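You operate a simulated robot arm through the tools that you are given. There is no shell and no other tool. Be economical: measure what you need, move in short steps, check, and stop when the job is done.

You run a simulated robot arm. Do the job below in one go: nothing can be reset, and whatever is moved stays where it is left.

## Task
Rack the cup, wipe up the spilt powder, shut the lid and switch the analyser off.
Fine: use the felt block and put it back. What is to be rubbed or washed off counts as gone when no trace of it is left.

Only the result counts: the job must be done as asked and must still hold three seconds after the hand-in. Knocking over, shifting, dropping, spilling or breaking anything else fails it. A push-on lid holds only when it is set on centred and level and pressed home; a screw cap is set on level and turned clockwise until tight.

## Robot
A 7-joint arm with a two-finger parallel gripper, fixed in place. Base frame: the origin is at the foot of the arm, x ahead of it, y to its left, z up. Units: m, degrees, N and s.
With the tool pointing down near the work surface it reaches from about 0.46 to 0.92 m from the base axis. Its first joint turns from -115.0 to 115.0 degrees. Payload 3.91 kg.
Tool frame: the origin (TCP) lies between the finger pads and is the grasp point; the fingertips stand 0.03 m ahead of it; z points along the fingers, y is the line along which they close. Largest opening 0.11 m; finger width 0.02, thickness 0.01; the body of the gripper, 0.048 by 0.112 m, starts 0.055 m behind the TCP.
Orientation is told as [roll, pitch, yaw] about the base's x, y, z axes, in that order, counted from this pose: with the fingers straight down and closing along the base's y, the tool's x points along the base's -x, its y along +y and its z along -z.

## Interface
- The arm moves only by the tool play_rows. Its argument "motion" is a list of rows, each a list of 2 entries, a list of its own where there are three numbers: the shift along the tool's x, y, z in m, then the turn, a rotation vector about the tool's x, y, z in degrees. In form: [[[x, y, z], [ax, ay, az]], ...]. A call has 1 to 20 rows; each row shifts and turns the commanded pose from where the row before left it, along the tool's axes as they then stand. "hand" is the closure, from 0 (fully open) to 1 (shut), set as the call begins (left out, the last holds). A row lasts 0.2 s, in which the tool goes at most 0.05 m and 8.6 degrees; a call with a longer step from one row to the next is refused whole, and so is a gripper value outside its range. A pose out of reach is approached as far as the arm can. The call stops where the force on the tool passes 90 N (or 10 N more than at its start, if that is more) or the arm is blocked; 0.2 s more then pass. Each finger travels about 0.153 m/s and halts on what it meets, pressing with about 39 N; the grip force reading is that of the motor and also rises with nothing between the fingers. The clock runs only during rows and for 0.2 s after the last one: add rows that do not move to give the fingers time. The reply holds the time, the measured pose of the TCP, the force on the tool along the base axes, the opening and the grip force, in the units named above and with some noise, with the torque about the TCP (base axes, N m) and any sound that the robot's microphone picked up, and new pictures: "show" is both (left out), scene, wrist or none.
- Cameras (640 x 400 px; columns grow to the right, rows downward): "scene" is fixed at [0.2206, -0.5007, 1.5831]; the picture's right is [0.67, -0.75, 0.00], its down [-0.41, -0.36, -0.84] and it looks along [0.63, 0.56, -0.54] (base axes); focal length 214 px, centre (320, 200). "wrist" rides on the gripper at [0.072, 0.017, -0.103] in the tool frame; the picture's right is [-0.23, 0.97, 0.00], its down [-0.76, -0.18, -0.62] and it looks along [-0.61, -0.14, 0.78] (tool axes); focal length 222 px, centre (320, 200). There is no depth. A picture from a camera that has moved, and an enlarged one, comes with that camera's place and axes in the base frame and with its lens.
- move_column(by): slides the trunk up (or, below 0, down) by that many m; the arm rides with it, the base frame stays. It gives what a move gives, with no picture.
- enlarge(camera, box): a new picture of the part [left, top, right, bottom] of that camera's present view, enlarged. It takes no simulated time.
- close_job(): hands the job in; it is judged then, once.

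Go step by step. Nothing tells you positions but the pictures and the camera data: compare them with the known pose of the tool, close in by small moves and look again before you grip or let go. The budget is 120 turns and 200 pictures, counting those below and the enlarged ones. Unless the task says otherwise, let go and move clear before handing in, and close with one line.

The tools are called after "Emit:" as name(argument=value, ...) on one line, values as JSON. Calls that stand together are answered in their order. play_rows: Moves the arm, as the interface text tells. Its arguments: {"type":"object","properties":{"motion":{"type":"array"},"hand":{"type":"number"},"show":{"type":"string","enum":["both","scene","wrist","none"]}},"required":["motion"]} The other tools are called the same way: move_column (by) slides the trunk up or down; enlarge (camera, box) takes an enlarged picture of a part of a camera's view; close_job () hands the job in.

At the start:

```text
t: 0.0
position: [0.5506, -0.0627, 1.5241]
orientation: [0.1, 0.0, 0.1]
ft_force: [0.4, -0.3, -0.3]
moment: [-0.02, 0.0, 0.0]
finger_gap: 0.1098
grasp_force: 0.0
trunk travel left (down, up): [-0.825, 0.165]
```

scene: 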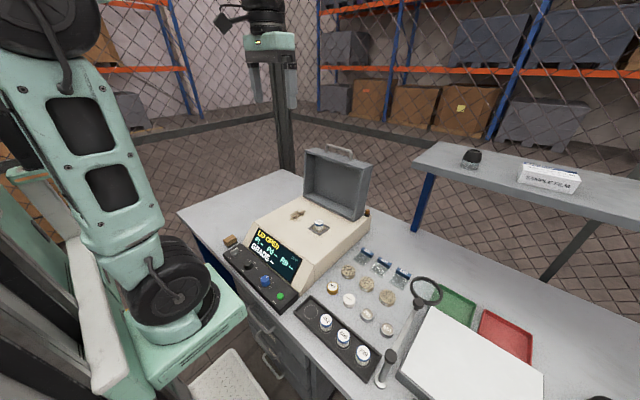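
wrist: 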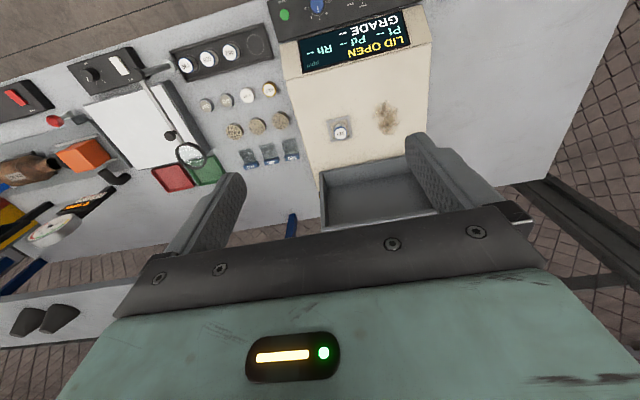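

I see a bench with an analyser (lid open, cup in the well, powder on its top), a rack with one empty slot, and a panel with buttons. I'll look closer before moving.

Emit:
enlarge(camera="scene", box=[220, 140, 380, 240])

Emit:
enlarge(camera="scene", box=[210, 220, 370, 320])

Emit:
enlarge(camera="scene", box=[290, 240, 450, 390])

Emit:
enlarge(camera="wrist", box=[0, 40, 240, 190])

Emit:
enlarge(camera="wrist", box=[160, 0, 440, 175])

```text
4.00 times, centred on (300, 190) of scene
camera zoom: at [0.2206, -0.5007, 1.5831], right [0.67, -0.75, 0.0], down [-0.41, -0.36, -0.84], along [0.63, 0.56, -0.54], focal length 858 px, centre (400, 240)
```

zoom: 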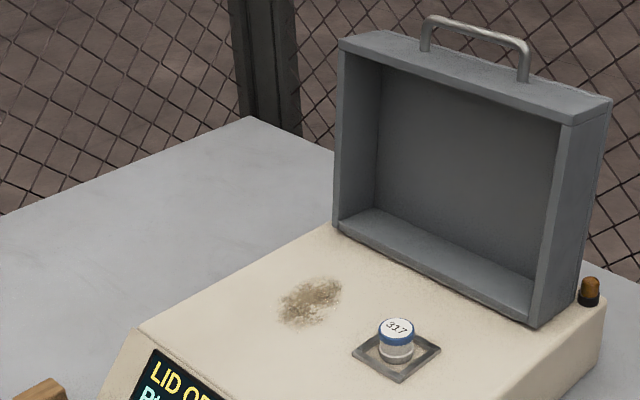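

```text
4.00 times, centred on (290, 270) of scene
camera zoom: at [0.2206, -0.5007, 1.5831], right [0.67, -0.75, 0.0], down [-0.41, -0.36, -0.84], along [0.63, 0.56, -0.54], focal length 858 px, centre (440, -80)
```

zoom: 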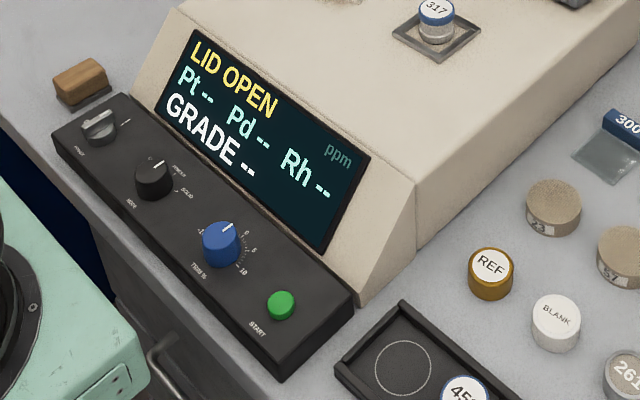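

```text
2.67 times, centred on (370, 315) of scene
camera zoom: at [0.2206, -0.5007, 1.5831], right [0.67, -0.75, 0.0], down [-0.41, -0.36, -0.84], along [0.63, 0.56, -0.54], focal length 572 px, centre (187, -107)
```

zoom: 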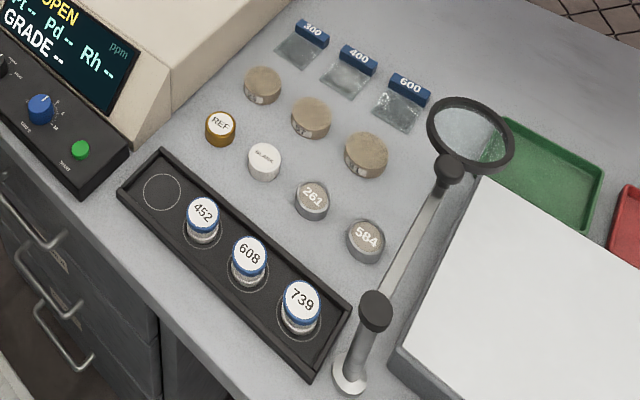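

```text
2.67 times, centred on (120, 115) of wrist
camera zoom: at [0.4787, -0.046, 1.6275], right [0.23, 0.97, 0.0], down [0.76, -0.18, 0.62], along [0.61, -0.14, -0.78], focal length 592 px, centre (853, 427)
```

zoom: 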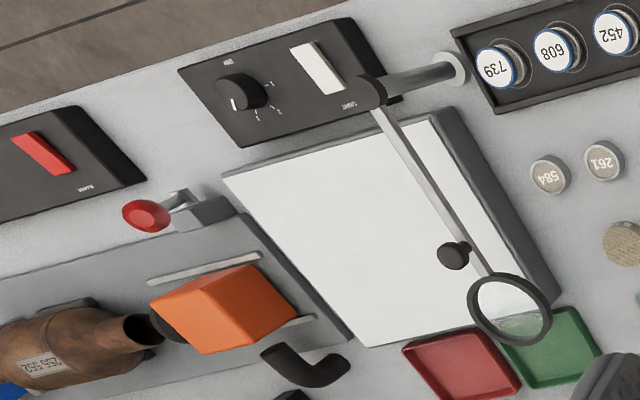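

```text
2.29 times, centred on (300, 88) of wrist
camera zoom: at [0.4787, -0.046, 1.6275], right [0.23, 0.97, 0.0], down [0.76, -0.18, 0.62], along [0.61, -0.14, -0.78], focal length 508 px, centre (366, 457)
```

zoom: 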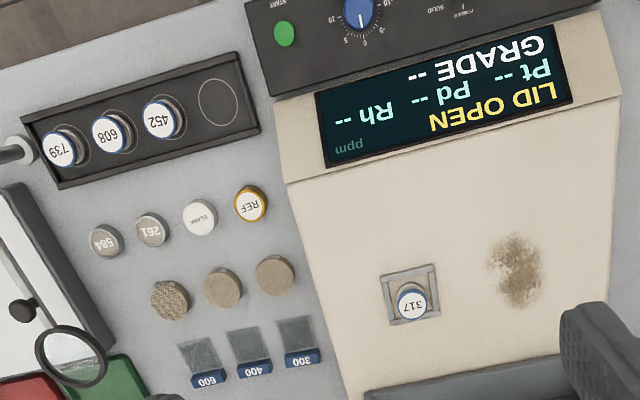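

The cup 317 is at about (0.73, -0.04, 1.03), the empty slot at about (0.486, -0.22, 0.915), the felt block at about (0.476, 0.257), and the power knob at about (0.447, 0.16). I'll lower the trunk and look from nearer.

Emit:
move_column(by=-0.36)

Emit:
play_rows(motion=[[[0.0, 0, 0], [0, 0, 0]]])

```text
t: 3.5
position: [0.5532, -0.0624, 1.1638]
orientation: [0.0, 0.0, 0.0]
ft_force: [-0.9, -0.8, 0.3]
moment: [0.01, 0.05, 0.0]
finger_gap: 0.1101
grasp_force: 0.0
trunk travel left (down, up): [-0.465, 0.525]
```

```text
t: 3.9
position: [0.5523, -0.0618, 1.1646]
orientation: [0.1, 0.0, 0.1]
ft_force: [-0.7, -0.5, -0.5]
moment: [-0.01, -0.03, 0.0]
finger_gap: 0.11
grasp_force: 0.1
trunk travel left (down, up): [-0.465, 0.525]
camera wrist: at [0.4787, -0.0459, 1.2675], right [0.23, 0.97, 0.0], down [0.76, -0.18, 0.62], along [0.61, -0.14, -0.78], focal length 222 px, centre (320, 200)
```

scene: 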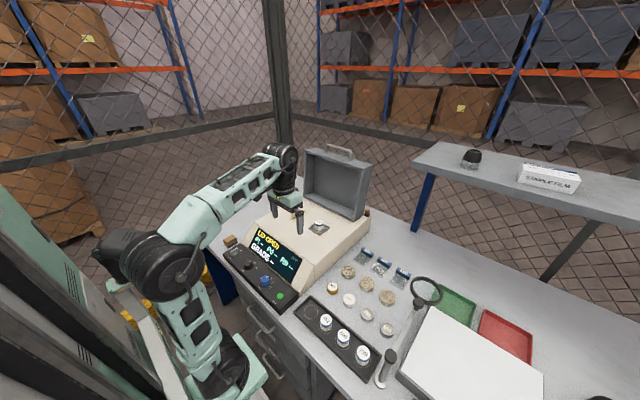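
wrist: 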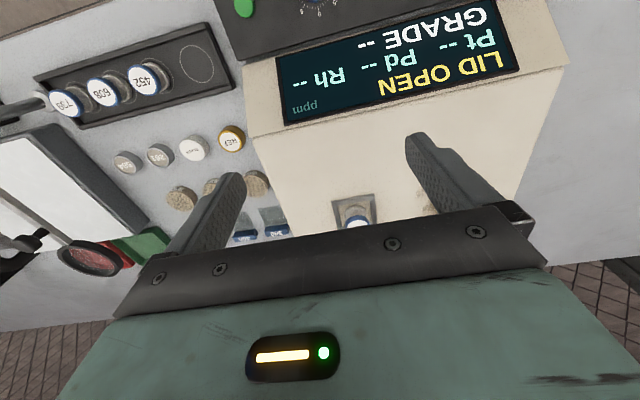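

The trunk is lowered. Next I'll go above the cup at about (0.728, -0.044) and check.

Emit:
play_rows(motion=[[[-0.044, 0.0048, 0], [0, 0, 0]], [[-0.044, 0.0048, 0], [0, 0, 0]], [[-0.044, 0.0048, 0], [0, 0, 0]], [[-0.044, 0.0046, 0], [0, 0, 0]], [[0, 0, 0], [0, 0, 0]]])

Emit:
enlarge(camera="wrist", box=[220, 80, 420, 220])

Emit:
enlarge(camera="scene", box=[260, 140, 380, 240])

```text
t: 5.1
position: [0.7259, -0.0419, 1.163]
orientation: [0.0, -0.1, 0.0]
ft_force: [0.4, 0.2, -0.2]
moment: [0.02, -0.06, 0.01]
finger_gap: 0.11
grasp_force: 0.1
trunk travel left (down, up): [-0.465, 0.525]
camera wrist: at [0.6526, -0.0263, 1.2666], right [0.23, 0.97, 0.0], down [0.76, -0.18, 0.62], along [0.61, -0.14, -0.78], focal length 222 px, centre (320, 200)
```

scene: 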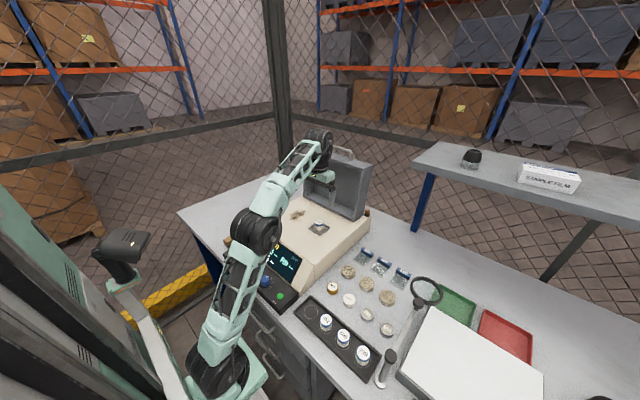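
wrist: 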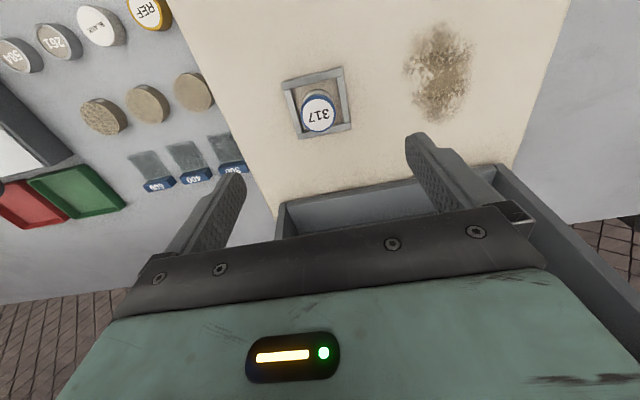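

```text
2.86 times, centred on (320, 150) of wrist
camera zoom: at [0.6526, -0.0263, 1.2666], right [0.23, 0.97, 0.0], down [0.76, -0.18, 0.62], along [0.61, -0.14, -0.78], focal length 635 px, centre (320, 343)
```

zoom: 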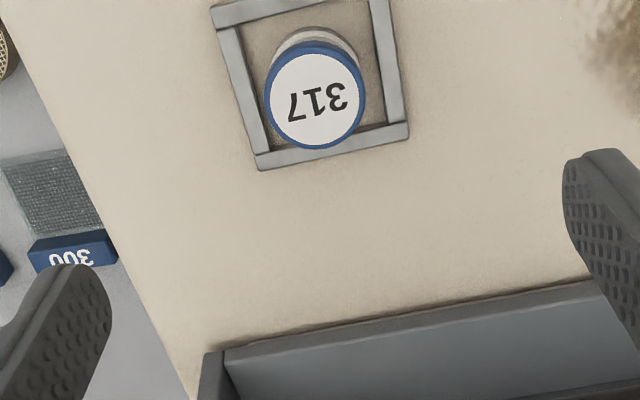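

```text
4.00 times, centred on (320, 190) of scene
camera zoom: at [0.2206, -0.5007, 1.5831], right [0.67, -0.75, 0.0], down [-0.41, -0.36, -0.84], along [0.63, 0.56, -0.54], focal length 858 px, centre (320, 240)
```

zoom: 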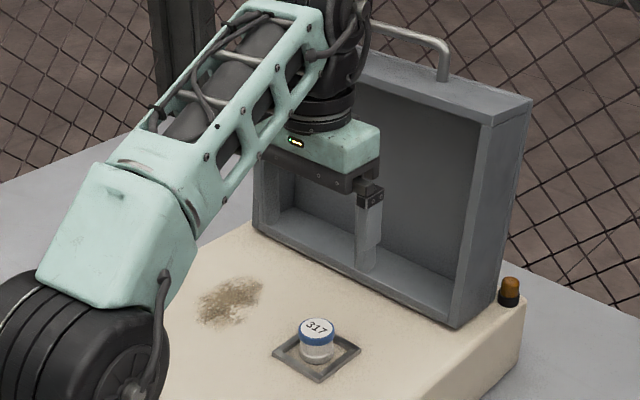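

The cup is about 36 mm wide, centred near (0.727, -0.044) with its top at about 1.035. I'll descend partway and check the alignment.

Emit:
play_rows(motion=[[[-0.002, -0.001, 0.04], [0, 0, 0]], [[0, 0, 0.035], [0, 0, 0]], [[0, 0, 0.025], [0, 0, 0]], [[0, 0, 0], [0, 0, 0]]], hand=0.3)

Emit:
enlarge(camera="wrist", box=[220, 80, 420, 220])

Emit:
enlarge(camera="scene", box=[280, 180, 360, 240])

```text
t: 6.1
position: [0.7296, -0.0439, 1.0619]
orientation: [0.0, 0.0, 0.0]
ft_force: [-0.6, 0.3, -0.3]
moment: [0.02, -0.04, 0.01]
finger_gap: 0.0772
grasp_force: 0.1
trunk travel left (down, up): [-0.465, 0.525]
camera wrist: at [0.6561, -0.0275, 1.1662], right [0.23, 0.97, 0.0], down [0.76, -0.18, 0.62], along [0.61, -0.14, -0.78], focal length 222 px, centre (320, 200)
```

scene: 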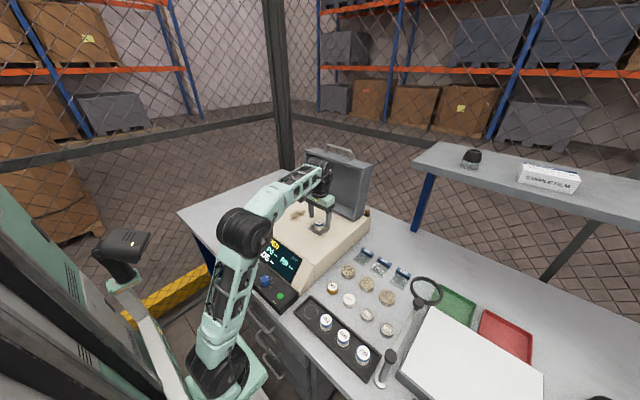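
wrist: 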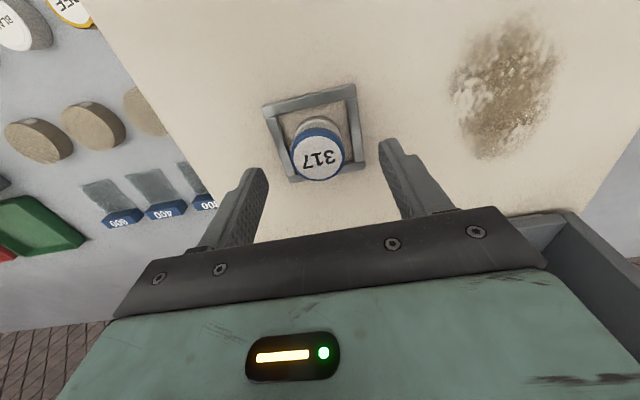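

```text
2.86 times, centred on (320, 150) of wrist
camera zoom: at [0.6561, -0.0275, 1.1662], right [0.23, 0.97, 0.0], down [0.76, -0.18, 0.62], along [0.61, -0.14, -0.78], focal length 635 px, centre (320, 343)
```

zoom: 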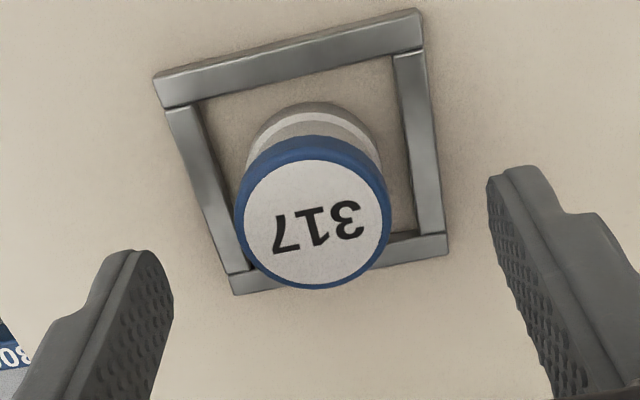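

```text
6.67 times, centred on (320, 210) of scene
camera zoom: at [0.2206, -0.5007, 1.5831], right [0.67, -0.75, 0.0], down [-0.41, -0.36, -0.84], along [0.63, 0.56, -0.54], focal length 1430 px, centre (320, 133)
```

zoom: 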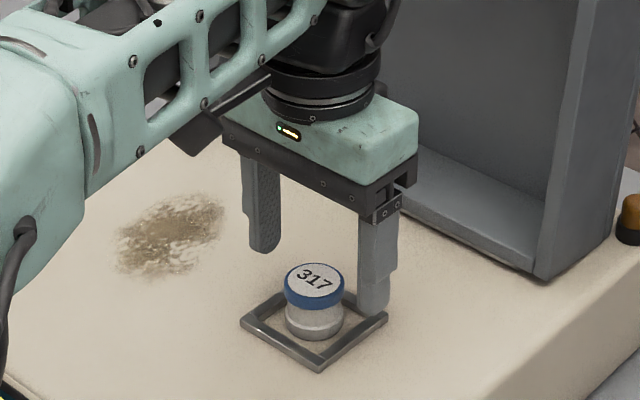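

Alignment is good and the cup top is at about 1.02. I'll go down 24 mm, close, and wait.

Emit:
play_rows(motion=[[[-0.001, -0.0005, 0.012], [0, 0, 0]], [[0, 0, 0.012], [0, 0, 0]], [[0, 0, 0], [0, 0, 0]]])

Emit:
enlarge(camera="scene", box=[280, 180, 360, 240])

```text
t: 6.9
position: [0.7315, -0.0439, 1.038]
orientation: [0.0, 0.0, 0.2]
ft_force: [-1.4, -0.5, 0.1]
moment: [-0.01, -0.01, 0.02]
finger_gap: 0.077
grasp_force: 0.2
trunk travel left (down, up): [-0.465, 0.525]
camera wrist: at [0.6573, -0.0279, 1.1419], right [0.23, 0.97, 0.0], down [0.76, -0.18, 0.62], along [0.61, -0.14, -0.78], focal length 222 px, centre (320, 200)
```

scene: 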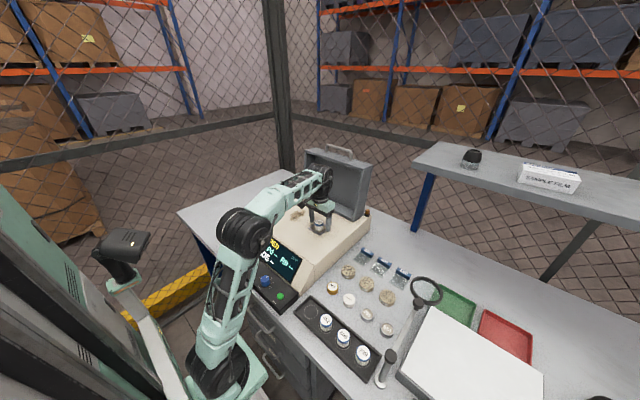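
wrist: 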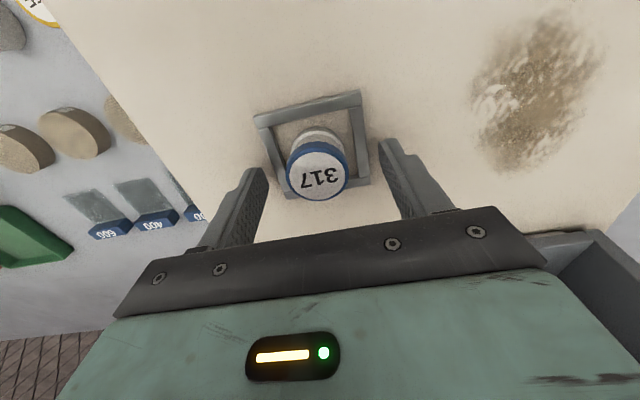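

```text
6.67 times, centred on (320, 210) of scene
camera zoom: at [0.2206, -0.5007, 1.5831], right [0.67, -0.75, 0.0], down [-0.41, -0.36, -0.84], along [0.63, 0.56, -0.54], focal length 1430 px, centre (320, 133)
```

zoom: 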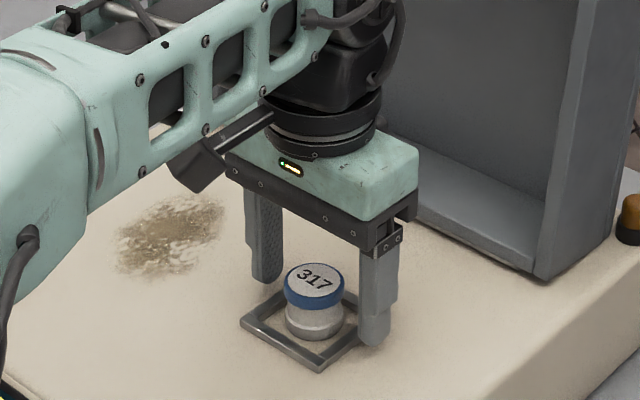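

Fingers straddle the cup evenly. I'll go down 6 mm more, close, then lift.

Emit:
play_rows(motion=[[[0, 0, 0.006], [0, 0, 0]], [[0, 0, 0], [0, 0, 0]]], show="none")

Emit:
play_rows(motion=[[[0, 0, 0], [0, 0, 0]], [[0, 0, 0], [0, 0, 0]], [[0, 0, 0], [0, 0, 0]]], hand=1, show="wrist")

```text
t: 7.5
position: [0.73, -0.0454, 1.0333]
orientation: [0.0, 0.1, 0.1]
ft_force: [0.6, 1.0, -0.1]
moment: [-0.01, 0.0, 0.0]
finger_gap: 0.0768
grasp_force: 0.0
trunk travel left (down, up): [-0.465, 0.525]
```

```text
t: 8.3
position: [0.7304, -0.0444, 1.0333]
orientation: [-0.1, 0.0, 0.0]
ft_force: [0.2, 3.9, -1.5]
moment: [0.51, -0.14, -0.51]
finger_gap: 0.0657
grasp_force: 45.0
trunk travel left (down, up): [-0.465, 0.525]
camera wrist: at [0.6571, -0.0283, 1.1366], right [0.23, 0.97, 0.0], down [0.76, -0.18, 0.62], along [0.61, -0.14, -0.78], focal length 222 px, centre (320, 200)
```

wrist: 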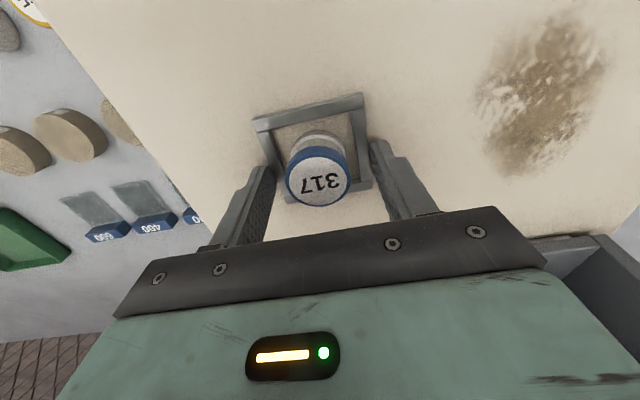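

The fingers stopped at 66 mm, so they met the frame around the well rather than the cup. I'll open, rise and try again higher.

Emit:
play_rows(motion=[[[0, 0, 0], [0, 0, 0]], [[0, 0, -0.008], [0, 0, 0]], [[0, 0, 0], [0, 0, 0]]], hand=0.3, show="none")

Emit:
play_rows(motion=[[[0, 0, 0], [0, 0, 0]], [[0, 0, 0], [0, 0, 0]]], hand=0.55, show="wrist")

Emit:
enlarge(camera="scene", box=[290, 190, 350, 240])

```text
t: 9.1
position: [0.7306, -0.0456, 1.042]
orientation: [0.0, -0.1, 0.1]
ft_force: [0.4, -0.1, 0.0]
moment: [0.02, -0.02, -0.01]
finger_gap: 0.0774
grasp_force: 0.2
trunk travel left (down, up): [-0.465, 0.525]
```

```text
t: 9.7
position: [0.7302, -0.0449, 1.041]
orientation: [0.0, 0.0, 0.1]
ft_force: [0.0, 0.0, 0.6]
moment: [-0.01, 0.01, -0.01]
finger_gap: 0.0494
grasp_force: 0.1
trunk travel left (down, up): [-0.465, 0.525]
camera wrist: at [0.657, -0.0287, 1.145], right [0.23, 0.97, 0.0], down [0.76, -0.18, 0.62], along [0.61, -0.14, -0.78], focal length 222 px, centre (320, 200)
```

wrist: 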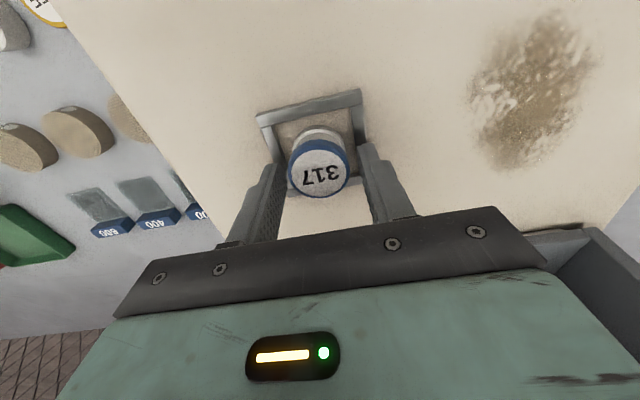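

```text
8.00 times, centred on (320, 215) of scene
camera zoom: at [0.2206, -0.5007, 1.5831], right [0.67, -0.75, 0.0], down [-0.41, -0.36, -0.84], along [0.63, 0.56, -0.54], focal length 1716 px, centre (320, 80)
```

zoom: 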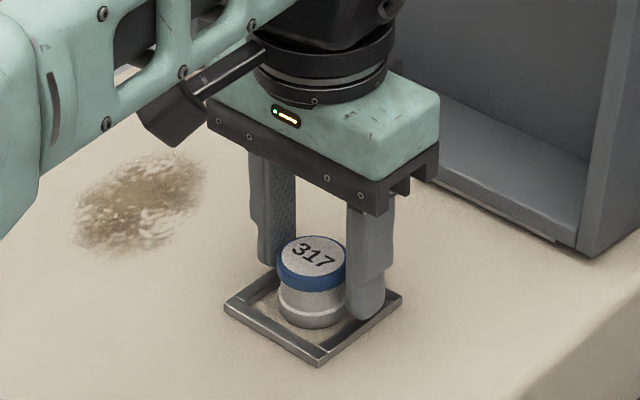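

The fingers clear the frame now and sit either side of the cup. Closing on it.

Emit:
play_rows(motion=[[[0, 0, 0], [0, 0, 0]], [[0, 0, 0], [0, 0, 0]], [[0, 0, 0], [0, 0, 0]]], hand=1, show="none")

Emit:
play_rows(motion=[[[0, 0, -0.015], [0, 0, 0]], [[0, 0, -0.015], [0, 0, 0]], [[0, 0, 0], [0, 0, 0]]])

Emit:
enlarge(camera="scene", box=[290, 180, 350, 230])

```text
t: 10.5
position: [0.7304, -0.0456, 1.041]
orientation: [-0.1, 0.0, 0.2]
ft_force: [0.0, 0.3, 0.3]
moment: [0.03, 0.0, 0.0]
finger_gap: 0.0338
grasp_force: 39.4
trunk travel left (down, up): [-0.465, 0.525]
```

```text
t: 11.3
position: [0.7315, -0.0439, 1.071]
orientation: [0.0, 0.0, 0.2]
ft_force: [-0.4, -0.2, -0.1]
moment: [0.02, 0.02, 0.02]
finger_gap: 0.0343
grasp_force: 38.6
trunk travel left (down, up): [-0.465, 0.525]
camera wrist: at [0.6584, -0.0285, 1.1753], right [0.23, 0.97, 0.0], down [0.76, -0.18, 0.62], along [0.61, -0.14, -0.78], focal length 222 px, centre (320, 200)
```

scene: 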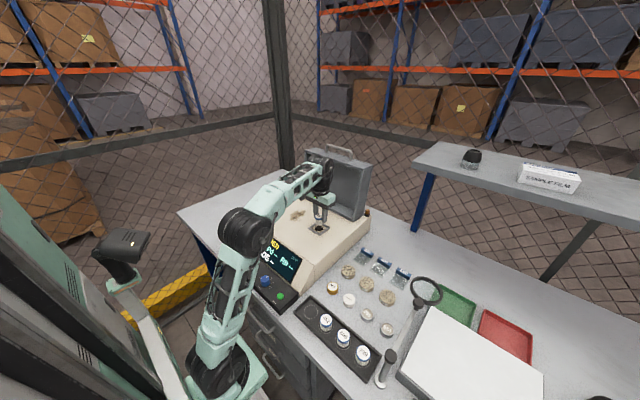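
wrist: 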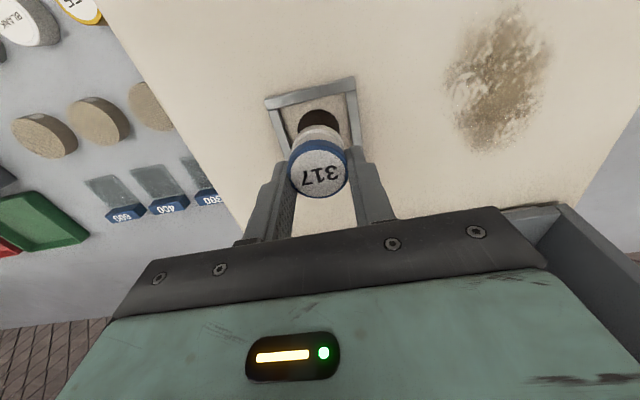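

```text
8.00 times, centred on (320, 205) of scene
camera zoom: at [0.2206, -0.5007, 1.5831], right [0.67, -0.75, 0.0], down [-0.41, -0.36, -0.84], along [0.63, 0.56, -0.54], focal length 1716 px, centre (320, 160)
```

zoom: 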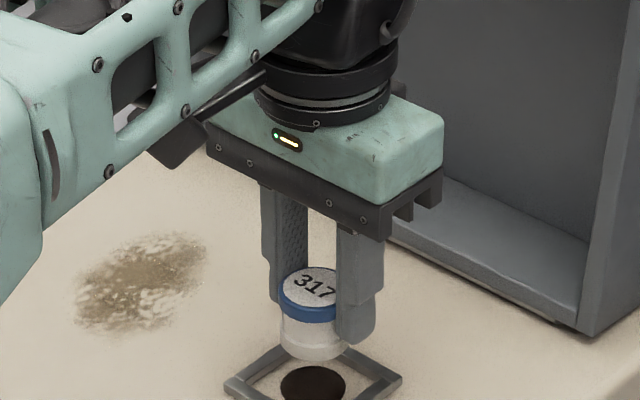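

The cup is held (34 mm) and lifted. I'll carry it to above the empty slot.

Emit:
play_rows(motion=[[[0, 0, -0.04], [0, 0, 0]], [[0.035, -0.025, 0], [0, 0, 0]], [[0.035, -0.025, 0], [0, 0, 0]], [[0.035, -0.025, 0], [0, 0, 0]], [[0.035, -0.025, 0], [0, 0, 0]], [[0.035, -0.025, 0], [0, 0, 0]], [[0.035, -0.025, 0], [0, 0, 0]], [[0.035, -0.025, 0], [0, 0, 0]], [[0, 0, 0], [0, 0, 0]]])

Emit:
enlarge(camera="wrist", box=[220, 80, 420, 220])

Emit:
enlarge(camera="scene", box=[280, 240, 400, 380])

```text
t: 13.3
position: [0.4864, -0.2201, 1.1088]
orientation: [-0.1, 0.0, 0.0]
ft_force: [0.0, -0.3, -0.2]
moment: [0.0, 0.0, 0.01]
finger_gap: 0.0341
grasp_force: 39.1
trunk travel left (down, up): [-0.465, 0.525]
camera wrist: at [0.4143, -0.2033, 1.2121], right [0.23, 0.97, 0.0], down [0.76, -0.18, 0.62], along [0.61, -0.14, -0.78], focal length 222 px, centre (320, 200)
```

scene: 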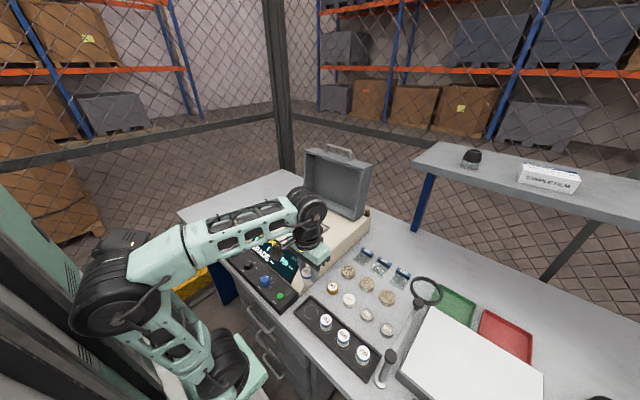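
wrist: 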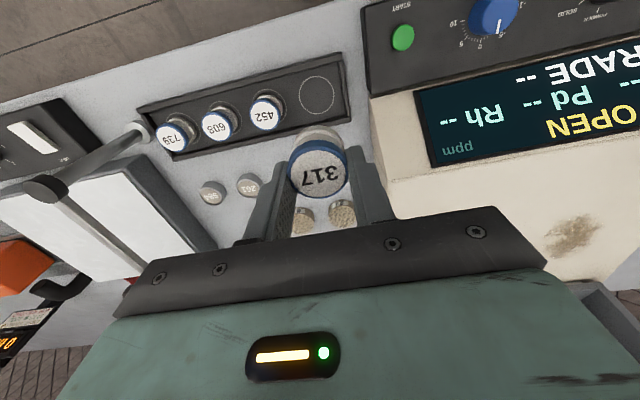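

```text
2.86 times, centred on (320, 150) of wrist
camera zoom: at [0.4143, -0.2033, 1.2121], right [0.23, 0.97, 0.0], down [0.76, -0.18, 0.62], along [0.61, -0.14, -0.78], focal length 635 px, centre (320, 343)
```

zoom: 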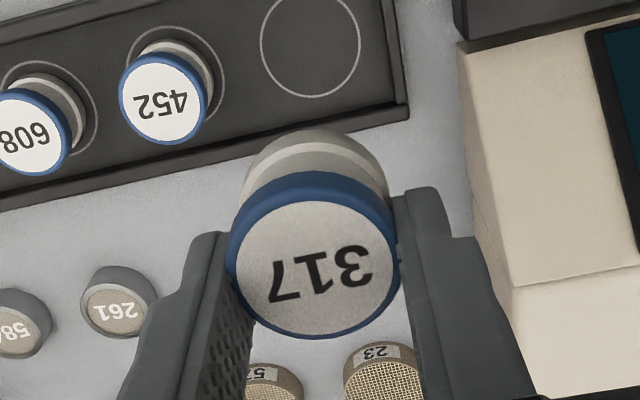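

```text
2.86 times, centred on (340, 310) of scene
camera zoom: at [0.2206, -0.5007, 1.5831], right [0.67, -0.75, 0.0], down [-0.41, -0.36, -0.84], along [0.63, 0.56, -0.54], focal length 613 px, centre (263, -114)
```

zoom: 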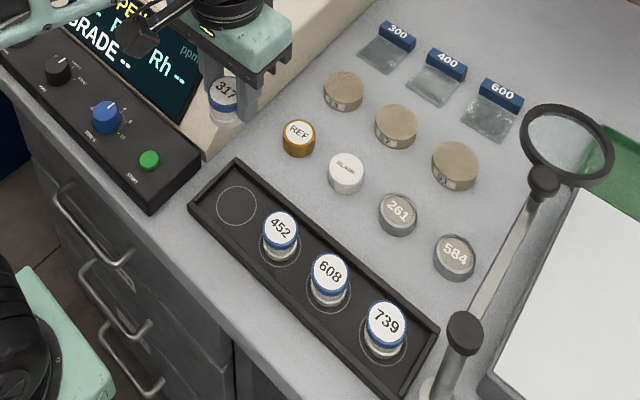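

The slot is at about (0.486, -0.2225) with its floor near 0.905. I'll lower to just above it and check.

Emit:
play_rows(motion=[[[0, -0.002, 0.045], [0, 0, 0]], [[0, 0, 0.045], [0, 0, 0]], [[0, 0, 0.03], [0, 0, 0]], [[0, 0, 0], [0, 0, 0]]])

Emit:
enlarge(camera="wrist", box=[220, 80, 420, 220])

Emit:
enlarge(camera="scene", box=[280, 260, 360, 330])

```text
t: 14.3
position: [0.4847, -0.2229, 0.9903]
orientation: [0.0, 0.0, 0.0]
ft_force: [0.2, -0.1, -0.2]
moment: [0.0, 0.0, 0.0]
finger_gap: 0.034
grasp_force: 39.2
trunk travel left (down, up): [-0.465, 0.525]
camera wrist: at [0.4117, -0.2068, 1.0949], right [0.23, 0.97, 0.0], down [0.76, -0.18, 0.62], along [0.61, -0.14, -0.78], focal length 222 px, centre (320, 200)
```

scene: 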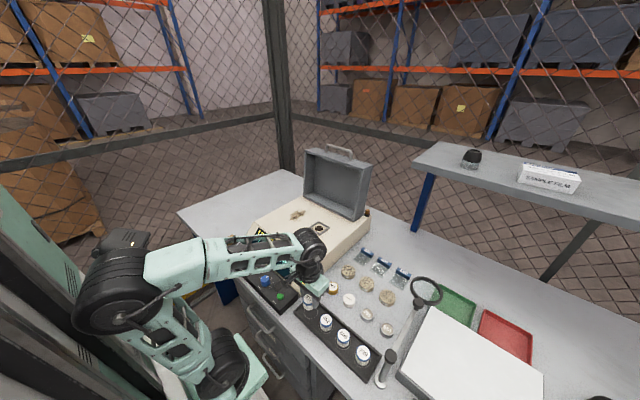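
wrist: 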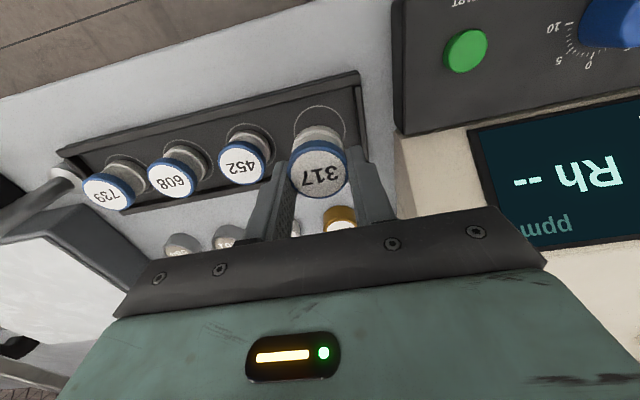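

```text
2.86 times, centred on (320, 150) of wrist
camera zoom: at [0.4117, -0.2068, 1.0949], right [0.23, 0.97, 0.0], down [0.76, -0.18, 0.62], along [0.61, -0.14, -0.78], focal length 635 px, centre (320, 343)
```

zoom: 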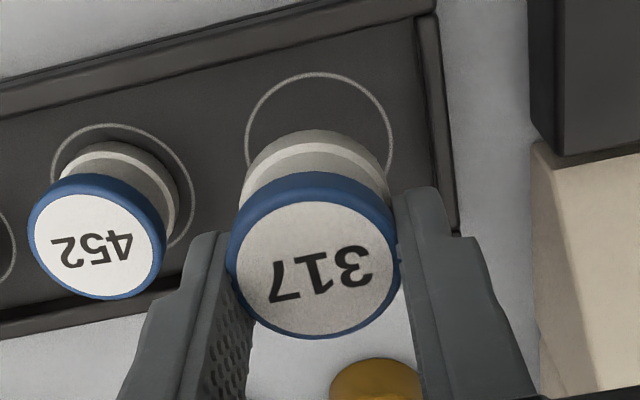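

```text
5.71 times, centred on (320, 295) of scene
camera zoom: at [0.2206, -0.5007, 1.5831], right [0.67, -0.75, 0.0], down [-0.41, -0.36, -0.84], along [0.63, 0.56, -0.54], focal length 1226 px, centre (320, -343)
```

zoom: 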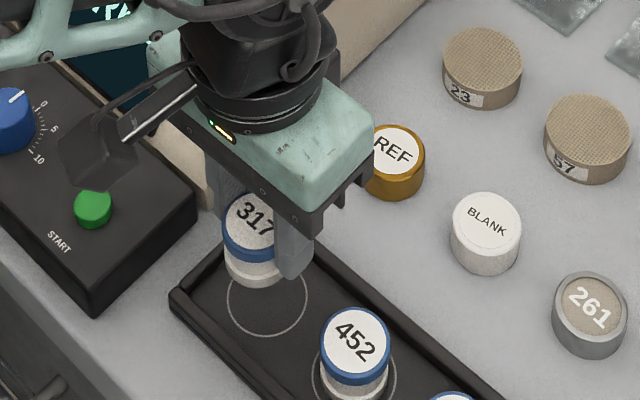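

The slot seems a few mm nearer the robot than the cup. I'll shift x by -4 mm, lower another 20 mm and recheck.

Emit:
play_rows(motion=[[[0.004, 0, 0.01], [0, 0, 0]], [[0, 0, 0.01], [0, 0, 0]], [[0, 0, 0], [0, 0, 0]]], show="none")

Emit:
enlarge(camera="wrist", box=[220, 80, 420, 220])

Emit:
enlarge(camera="scene", box=[280, 270, 360, 340])

```text
t: 15.1
position: [0.482, -0.2213, 0.9712]
orientation: [0.1, 0.1, 0.1]
ft_force: [-0.3, -0.6, -0.9]
moment: [0.0, 0.01, -0.01]
finger_gap: 0.0341
grasp_force: 38.7
trunk travel left (down, up): [-0.465, 0.525]
```

```text
2.86 times, centred on (320, 150) of wrist
camera zoom: at [0.4093, -0.2057, 1.0751], right [0.23, 0.97, 0.0], down [0.76, -0.18, 0.62], along [0.61, -0.14, -0.78], focal length 635 px, centre (320, 343)
```

zoom: 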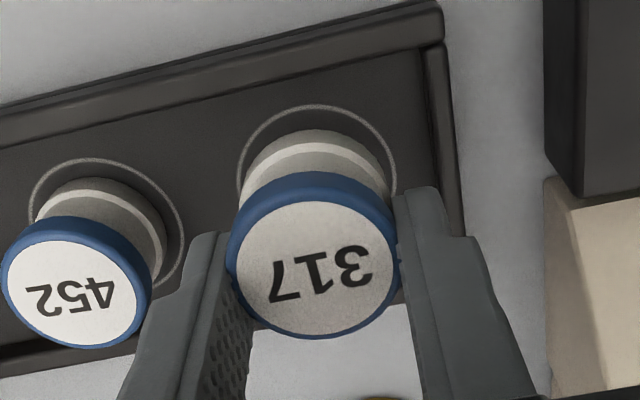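

```text
5.71 times, centred on (320, 305) of scene
camera zoom: at [0.2206, -0.5007, 1.5831], right [0.67, -0.75, 0.0], down [-0.41, -0.36, -0.84], along [0.63, 0.56, -0.54], focal length 1226 px, centre (320, -400)
```

zoom: 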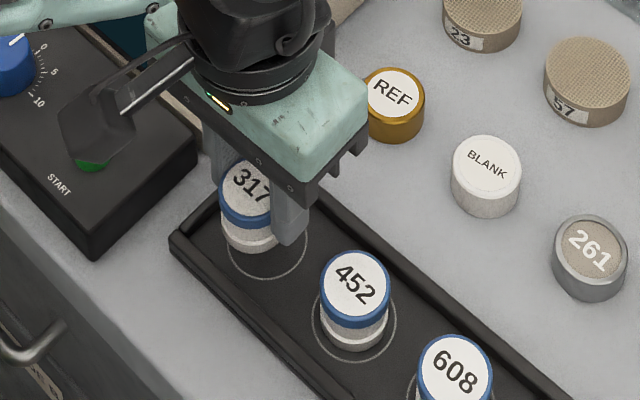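

Comparing with how 452 sits in its ring, I should go about 4 mm back in +x and 3 mm in -y. I'll adjust, lower 8 mm and recheck.

Emit:
play_rows(motion=[[[-0.004, -0.003, 0.003], [0, 0, 0]], [[0, 0, 0.005], [0, 0, 0]], [[0, 0, 0], [0, 0, 0]]], show="none")

Emit:
enlarge(camera="wrist", box=[220, 80, 420, 220])

Emit:
enlarge(camera="scene", box=[280, 270, 360, 340])

```text
t: 15.9
position: [0.4859, -0.2244, 0.9628]
orientation: [0.1, 0.0, 0.2]
ft_force: [-0.4, -0.5, -0.6]
moment: [0.01, -0.04, -0.02]
finger_gap: 0.0344
grasp_force: 38.9
trunk travel left (down, up): [-0.465, 0.525]
```

```text
2.86 times, centred on (320, 150) of wrist
camera zoom: at [0.4132, -0.2083, 1.067], right [0.23, 0.97, 0.0], down [0.76, -0.18, 0.62], along [0.61, -0.14, -0.78], focal length 635 px, centre (320, 343)
```

zoom: 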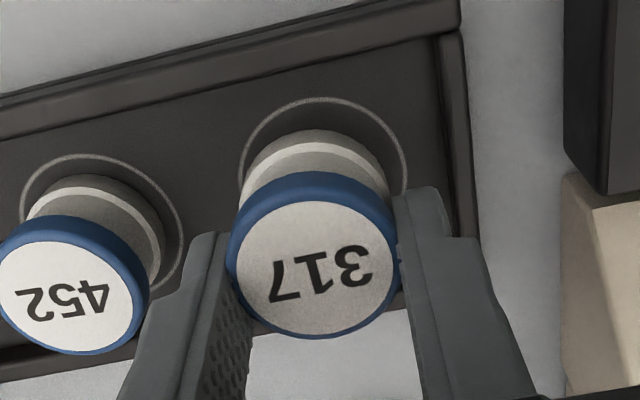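

```text
5.71 times, centred on (320, 305) of scene
camera zoom: at [0.2206, -0.5007, 1.5831], right [0.67, -0.75, 0.0], down [-0.41, -0.36, -0.84], along [0.63, 0.56, -0.54], focal length 1226 px, centre (320, -400)
```

zoom: 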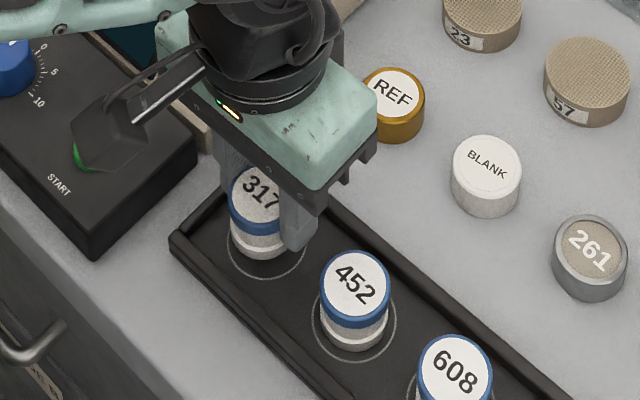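

Well centred now. I'll shift 1 mm in +y and lower gently until there's contact.

Emit:
play_rows(motion=[[[0, 0.001, 0.003], [0, 0, 0]], [[0, 0, 0.002], [0, 0, 0]], [[0, 0, 0], [0, 0, 0]]], show="none")

Emit:
play_rows(motion=[[[0, 0, 0.002], [0, 0, 0]], [[0, 0, 0], [0, 0, 0]]], show="none")

Emit:
enlarge(camera="scene", box=[290, 270, 350, 320])

```text
t: 16.7
position: [0.4866, -0.224, 0.96]
orientation: [0.0, -0.1, 0.2]
ft_force: [0.2, 0.0, -0.3]
moment: [0.01, 0.0, -0.02]
finger_gap: 0.034
grasp_force: 39.1
trunk travel left (down, up): [-0.465, 0.525]
```

```text
t: 17.3
position: [0.4862, -0.2235, 0.9576]
orientation: [0.0, 0.0, 0.0]
ft_force: [1.1, -0.5, 0.0]
moment: [0.0, 0.01, 0.01]
finger_gap: 0.0342
grasp_force: 39.2
trunk travel left (down, up): [-0.465, 0.525]
```

```text
8.00 times, centred on (320, 295) of scene
camera zoom: at [0.2206, -0.5007, 1.5831], right [0.67, -0.75, 0.0], down [-0.41, -0.36, -0.84], along [0.63, 0.56, -0.54], focal length 1716 px, centre (320, -560)
```

zoom: 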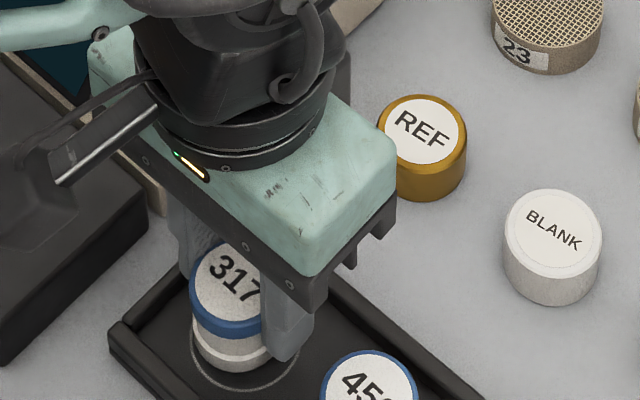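

Emit:
play_rows(motion=[[[0, 0, 0.002], [0, 0, 0]], [[0, 0, 0], [0, 0, 0]]], show="none")

Emit:
play_rows(motion=[[[0, 0, 0.002], [0, 0, 0]], [[0, 0, 0], [0, 0, 0]]], show="none")

Emit:
play_rows(motion=[[[0, 0, 0.001], [0, 0, 0]], [[0, 0, 0], [0, 0, 0]]], show="wrist")

Emit:
enlarge(camera="scene", box=[290, 270, 350, 320])

```text
t: 17.9
position: [0.4863, -0.2228, 0.9547]
orientation: [0.0, -0.1, 0.2]
ft_force: [0.4, 0.2, 0.0]
moment: [0.0, -0.01, 0.01]
finger_gap: 0.0341
grasp_force: 39.2
trunk travel left (down, up): [-0.465, 0.525]
```

```text
t: 18.5
position: [0.486, -0.2239, 0.9518]
orientation: [0.0, 0.0, 0.0]
ft_force: [-0.1, -0.3, -0.2]
moment: [-0.01, -0.02, -0.01]
finger_gap: 0.0343
grasp_force: 39.1
trunk travel left (down, up): [-0.465, 0.525]
```

```text
t: 19.1
position: [0.4862, -0.2227, 0.9507]
orientation: [0.0, 0.0, 0.1]
ft_force: [0.2, 0.6, -1.2]
moment: [0.01, -0.01, 0.02]
finger_gap: 0.0343
grasp_force: 38.8
trunk travel left (down, up): [-0.465, 0.525]
camera wrist: at [0.4133, -0.2072, 1.0551], right [0.23, 0.97, 0.0], down [0.76, -0.18, 0.62], along [0.61, -0.14, -0.78], focal length 222 px, centre (320, 200)
```

wrist: 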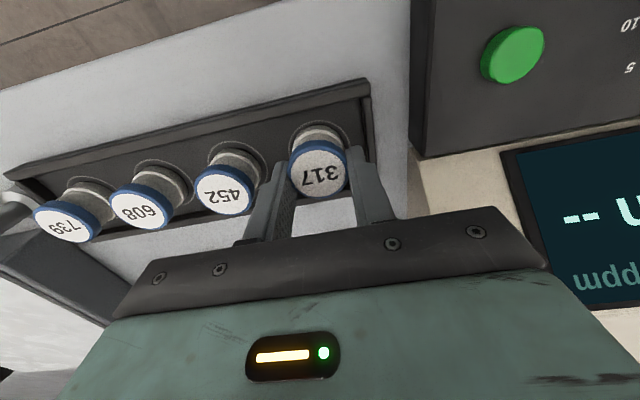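

```text
8.00 times, centred on (320, 295) of scene
camera zoom: at [0.2206, -0.5007, 1.5831], right [0.67, -0.75, 0.0], down [-0.41, -0.36, -0.84], along [0.63, 0.56, -0.54], focal length 1716 px, centre (320, -560)
```

zoom: 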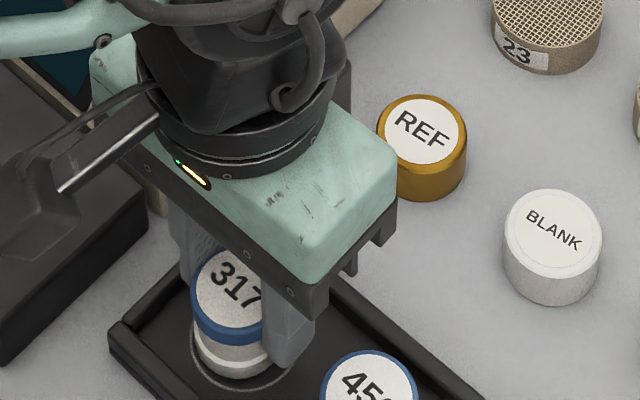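

No contact yet; I'll keep lowering in 2 mm steps.

Emit:
play_rows(motion=[[[0, 0, 0.002], [0, 0, 0]], [[0, 0, 0], [0, 0, 0]]], show="none")

Emit:
play_rows(motion=[[[0, 0, 0.002], [0, 0, 0]], [[0, 0, 0], [0, 0, 0]]], show="none")

Emit:
enlarge(camera="wrist", box=[180, 80, 420, 230])

Emit:
enlarge(camera="scene", box=[290, 275, 370, 335])

```text
t: 19.7
position: [0.4862, -0.2234, 0.9498]
orientation: [0.0, 0.0, 0.2]
ft_force: [-0.7, 0.8, 0.1]
moment: [-0.01, 0.03, 0.03]
finger_gap: 0.0342
grasp_force: 39.3
trunk travel left (down, up): [-0.465, 0.525]
```

```text
t: 20.3
position: [0.4856, -0.2231, 0.9479]
orientation: [0.0, 0.1, 0.1]
ft_force: [0.3, -0.5, -0.7]
moment: [-0.01, 0.01, 0.0]
finger_gap: 0.0339
grasp_force: 39.0
trunk travel left (down, up): [-0.465, 0.525]
```

```text
2.67 times, centred on (300, 155) of wrist
camera zoom: at [0.4132, -0.2072, 1.0515], right [0.23, 0.97, 0.0], down [0.76, -0.18, 0.62], along [0.61, -0.14, -0.78], focal length 592 px, centre (373, 320)
```

zoom: 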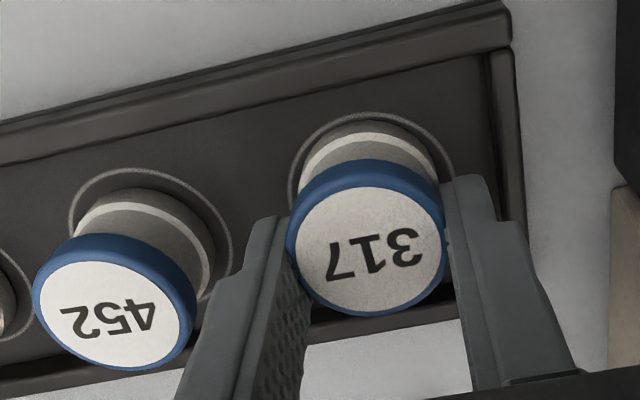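

```text
6.67 times, centred on (330, 305) of scene
camera zoom: at [0.2206, -0.5007, 1.5831], right [0.67, -0.75, 0.0], down [-0.41, -0.36, -0.84], along [0.63, 0.56, -0.54], focal length 1430 px, centre (253, -500)
```

zoom: 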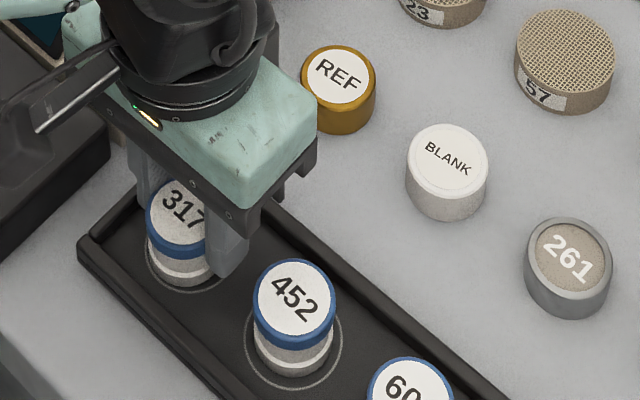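

Compared with 452, the cup is about 2.5 mm too far toward the robot, so I'll shift +x and keep lowering.

Emit:
play_rows(motion=[[[-0.0025, 0, 0], [0, 0, 0]], [[0, 0, 0.002], [0, 0, 0]], [[0, 0, 0], [0, 0, 0]]], show="none")

Emit:
play_rows(motion=[[[0, 0, 0.0015], [0, 0, 0]], [[0, 0, 0], [0, 0, 0]]], show="none")

Emit:
enlarge(camera="wrist", box=[180, 80, 420, 230])

Emit:
enlarge(camera="scene", box=[290, 275, 370, 335])

```text
t: 21.1
position: [0.4887, -0.2241, 0.9459]
orientation: [0.0, 0.0, 0.0]
ft_force: [-2.6, -0.6, 14.6]
moment: [-0.03, 0.23, 0.02]
finger_gap: 0.0344
grasp_force: 39.0
trunk travel left (down, up): [-0.465, 0.525]
```

```text
t: 21.7
position: [0.4886, -0.2236, 0.9446]
orientation: [0.0, -0.1, 0.1]
ft_force: [0.7, 2.6, 14.9]
moment: [0.12, 0.01, -0.01]
finger_gap: 0.0342
grasp_force: 38.7
trunk travel left (down, up): [-0.465, 0.525]
```

```text
2.67 times, centred on (300, 155) of wrist
camera zoom: at [0.4159, -0.2077, 1.0483], right [0.23, 0.97, 0.0], down [0.76, -0.18, 0.62], along [0.61, -0.14, -0.78], focal length 592 px, centre (373, 320)
```

zoom: 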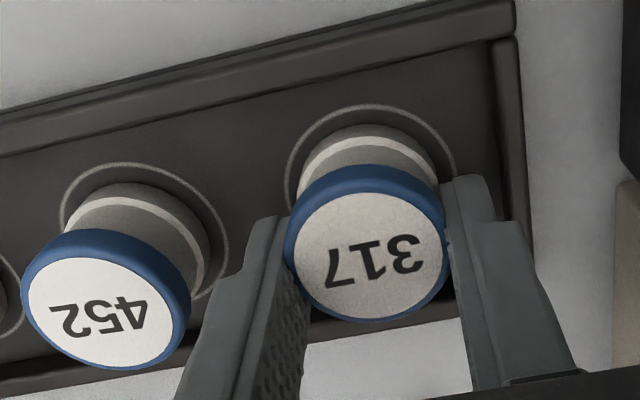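

```text
6.67 times, centred on (330, 305) of scene
camera zoom: at [0.2206, -0.5007, 1.5831], right [0.67, -0.75, 0.0], down [-0.41, -0.36, -0.84], along [0.63, 0.56, -0.54], focal length 1430 px, centre (253, -500)
```

zoom: 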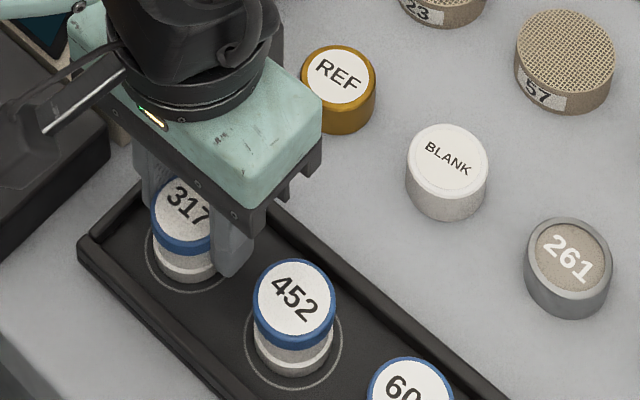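

Contact is felt and the cup is centred in its ring. I'll release and rise.

Emit:
play_rows(motion=[[[0, 0, -0.001], [0, 0, 0]], [[0, 0, 0], [0, 0, 0]]], hand=0.52, show="none")

Emit:
play_rows(motion=[[[0, 0, -0.03], [0, 0, 0]], [[0, 0, -0.04], [0, 0, 0]], [[0, 0, -0.04], [0, 0, 0]], [[0, 0, -0.04], [0, 0, 0]], [[0, 0, 0], [0, 0, 0]]])

Emit:
enlarge(camera="scene", box=[290, 275, 370, 335])

```text
t: 22.3
position: [0.4888, -0.226, 0.9458]
orientation: [0.1, 0.1, 0.0]
ft_force: [3.3, -10.5, -8.9]
moment: [-0.63, -0.09, -0.11]
finger_gap: 0.0476
grasp_force: 0.0
trunk travel left (down, up): [-0.465, 0.525]
```

```text
t: 23.5
position: [0.4887, -0.2244, 1.0965]
orientation: [-0.1, -0.1, 0.2]
ft_force: [-0.8, 0.1, 0.7]
moment: [0.0, -0.03, 0.0]
finger_gap: 0.0531
grasp_force: 0.1
trunk travel left (down, up): [-0.465, 0.525]
camera wrist: at [0.4152, -0.2078, 1.1999], right [0.23, 0.97, 0.0], down [0.76, -0.18, 0.62], along [0.61, -0.14, -0.78], focal length 222 px, centre (320, 200)
```

scene: 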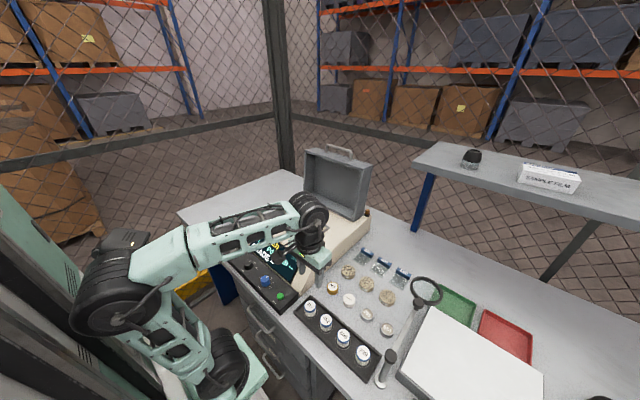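
wrist: 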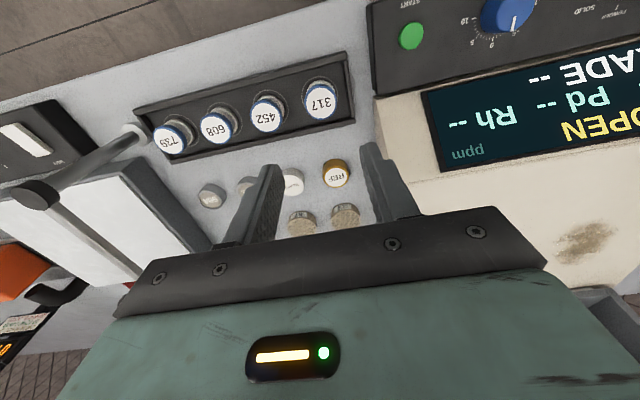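

```text
6.67 times, centred on (330, 305) of scene
camera zoom: at [0.2206, -0.5007, 1.5831], right [0.67, -0.75, 0.0], down [-0.41, -0.36, -0.84], along [0.63, 0.56, -0.54], focal length 1430 px, centre (253, -500)
```

zoom: 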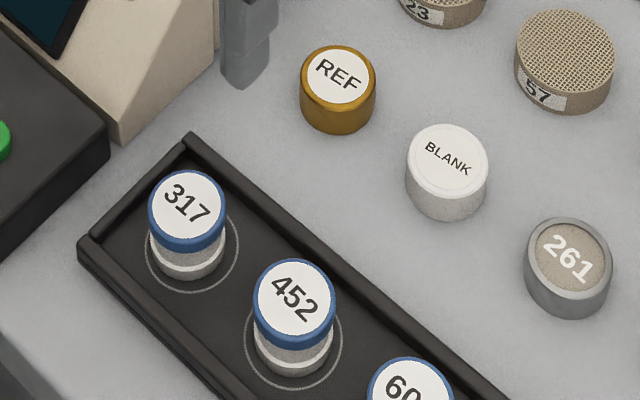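

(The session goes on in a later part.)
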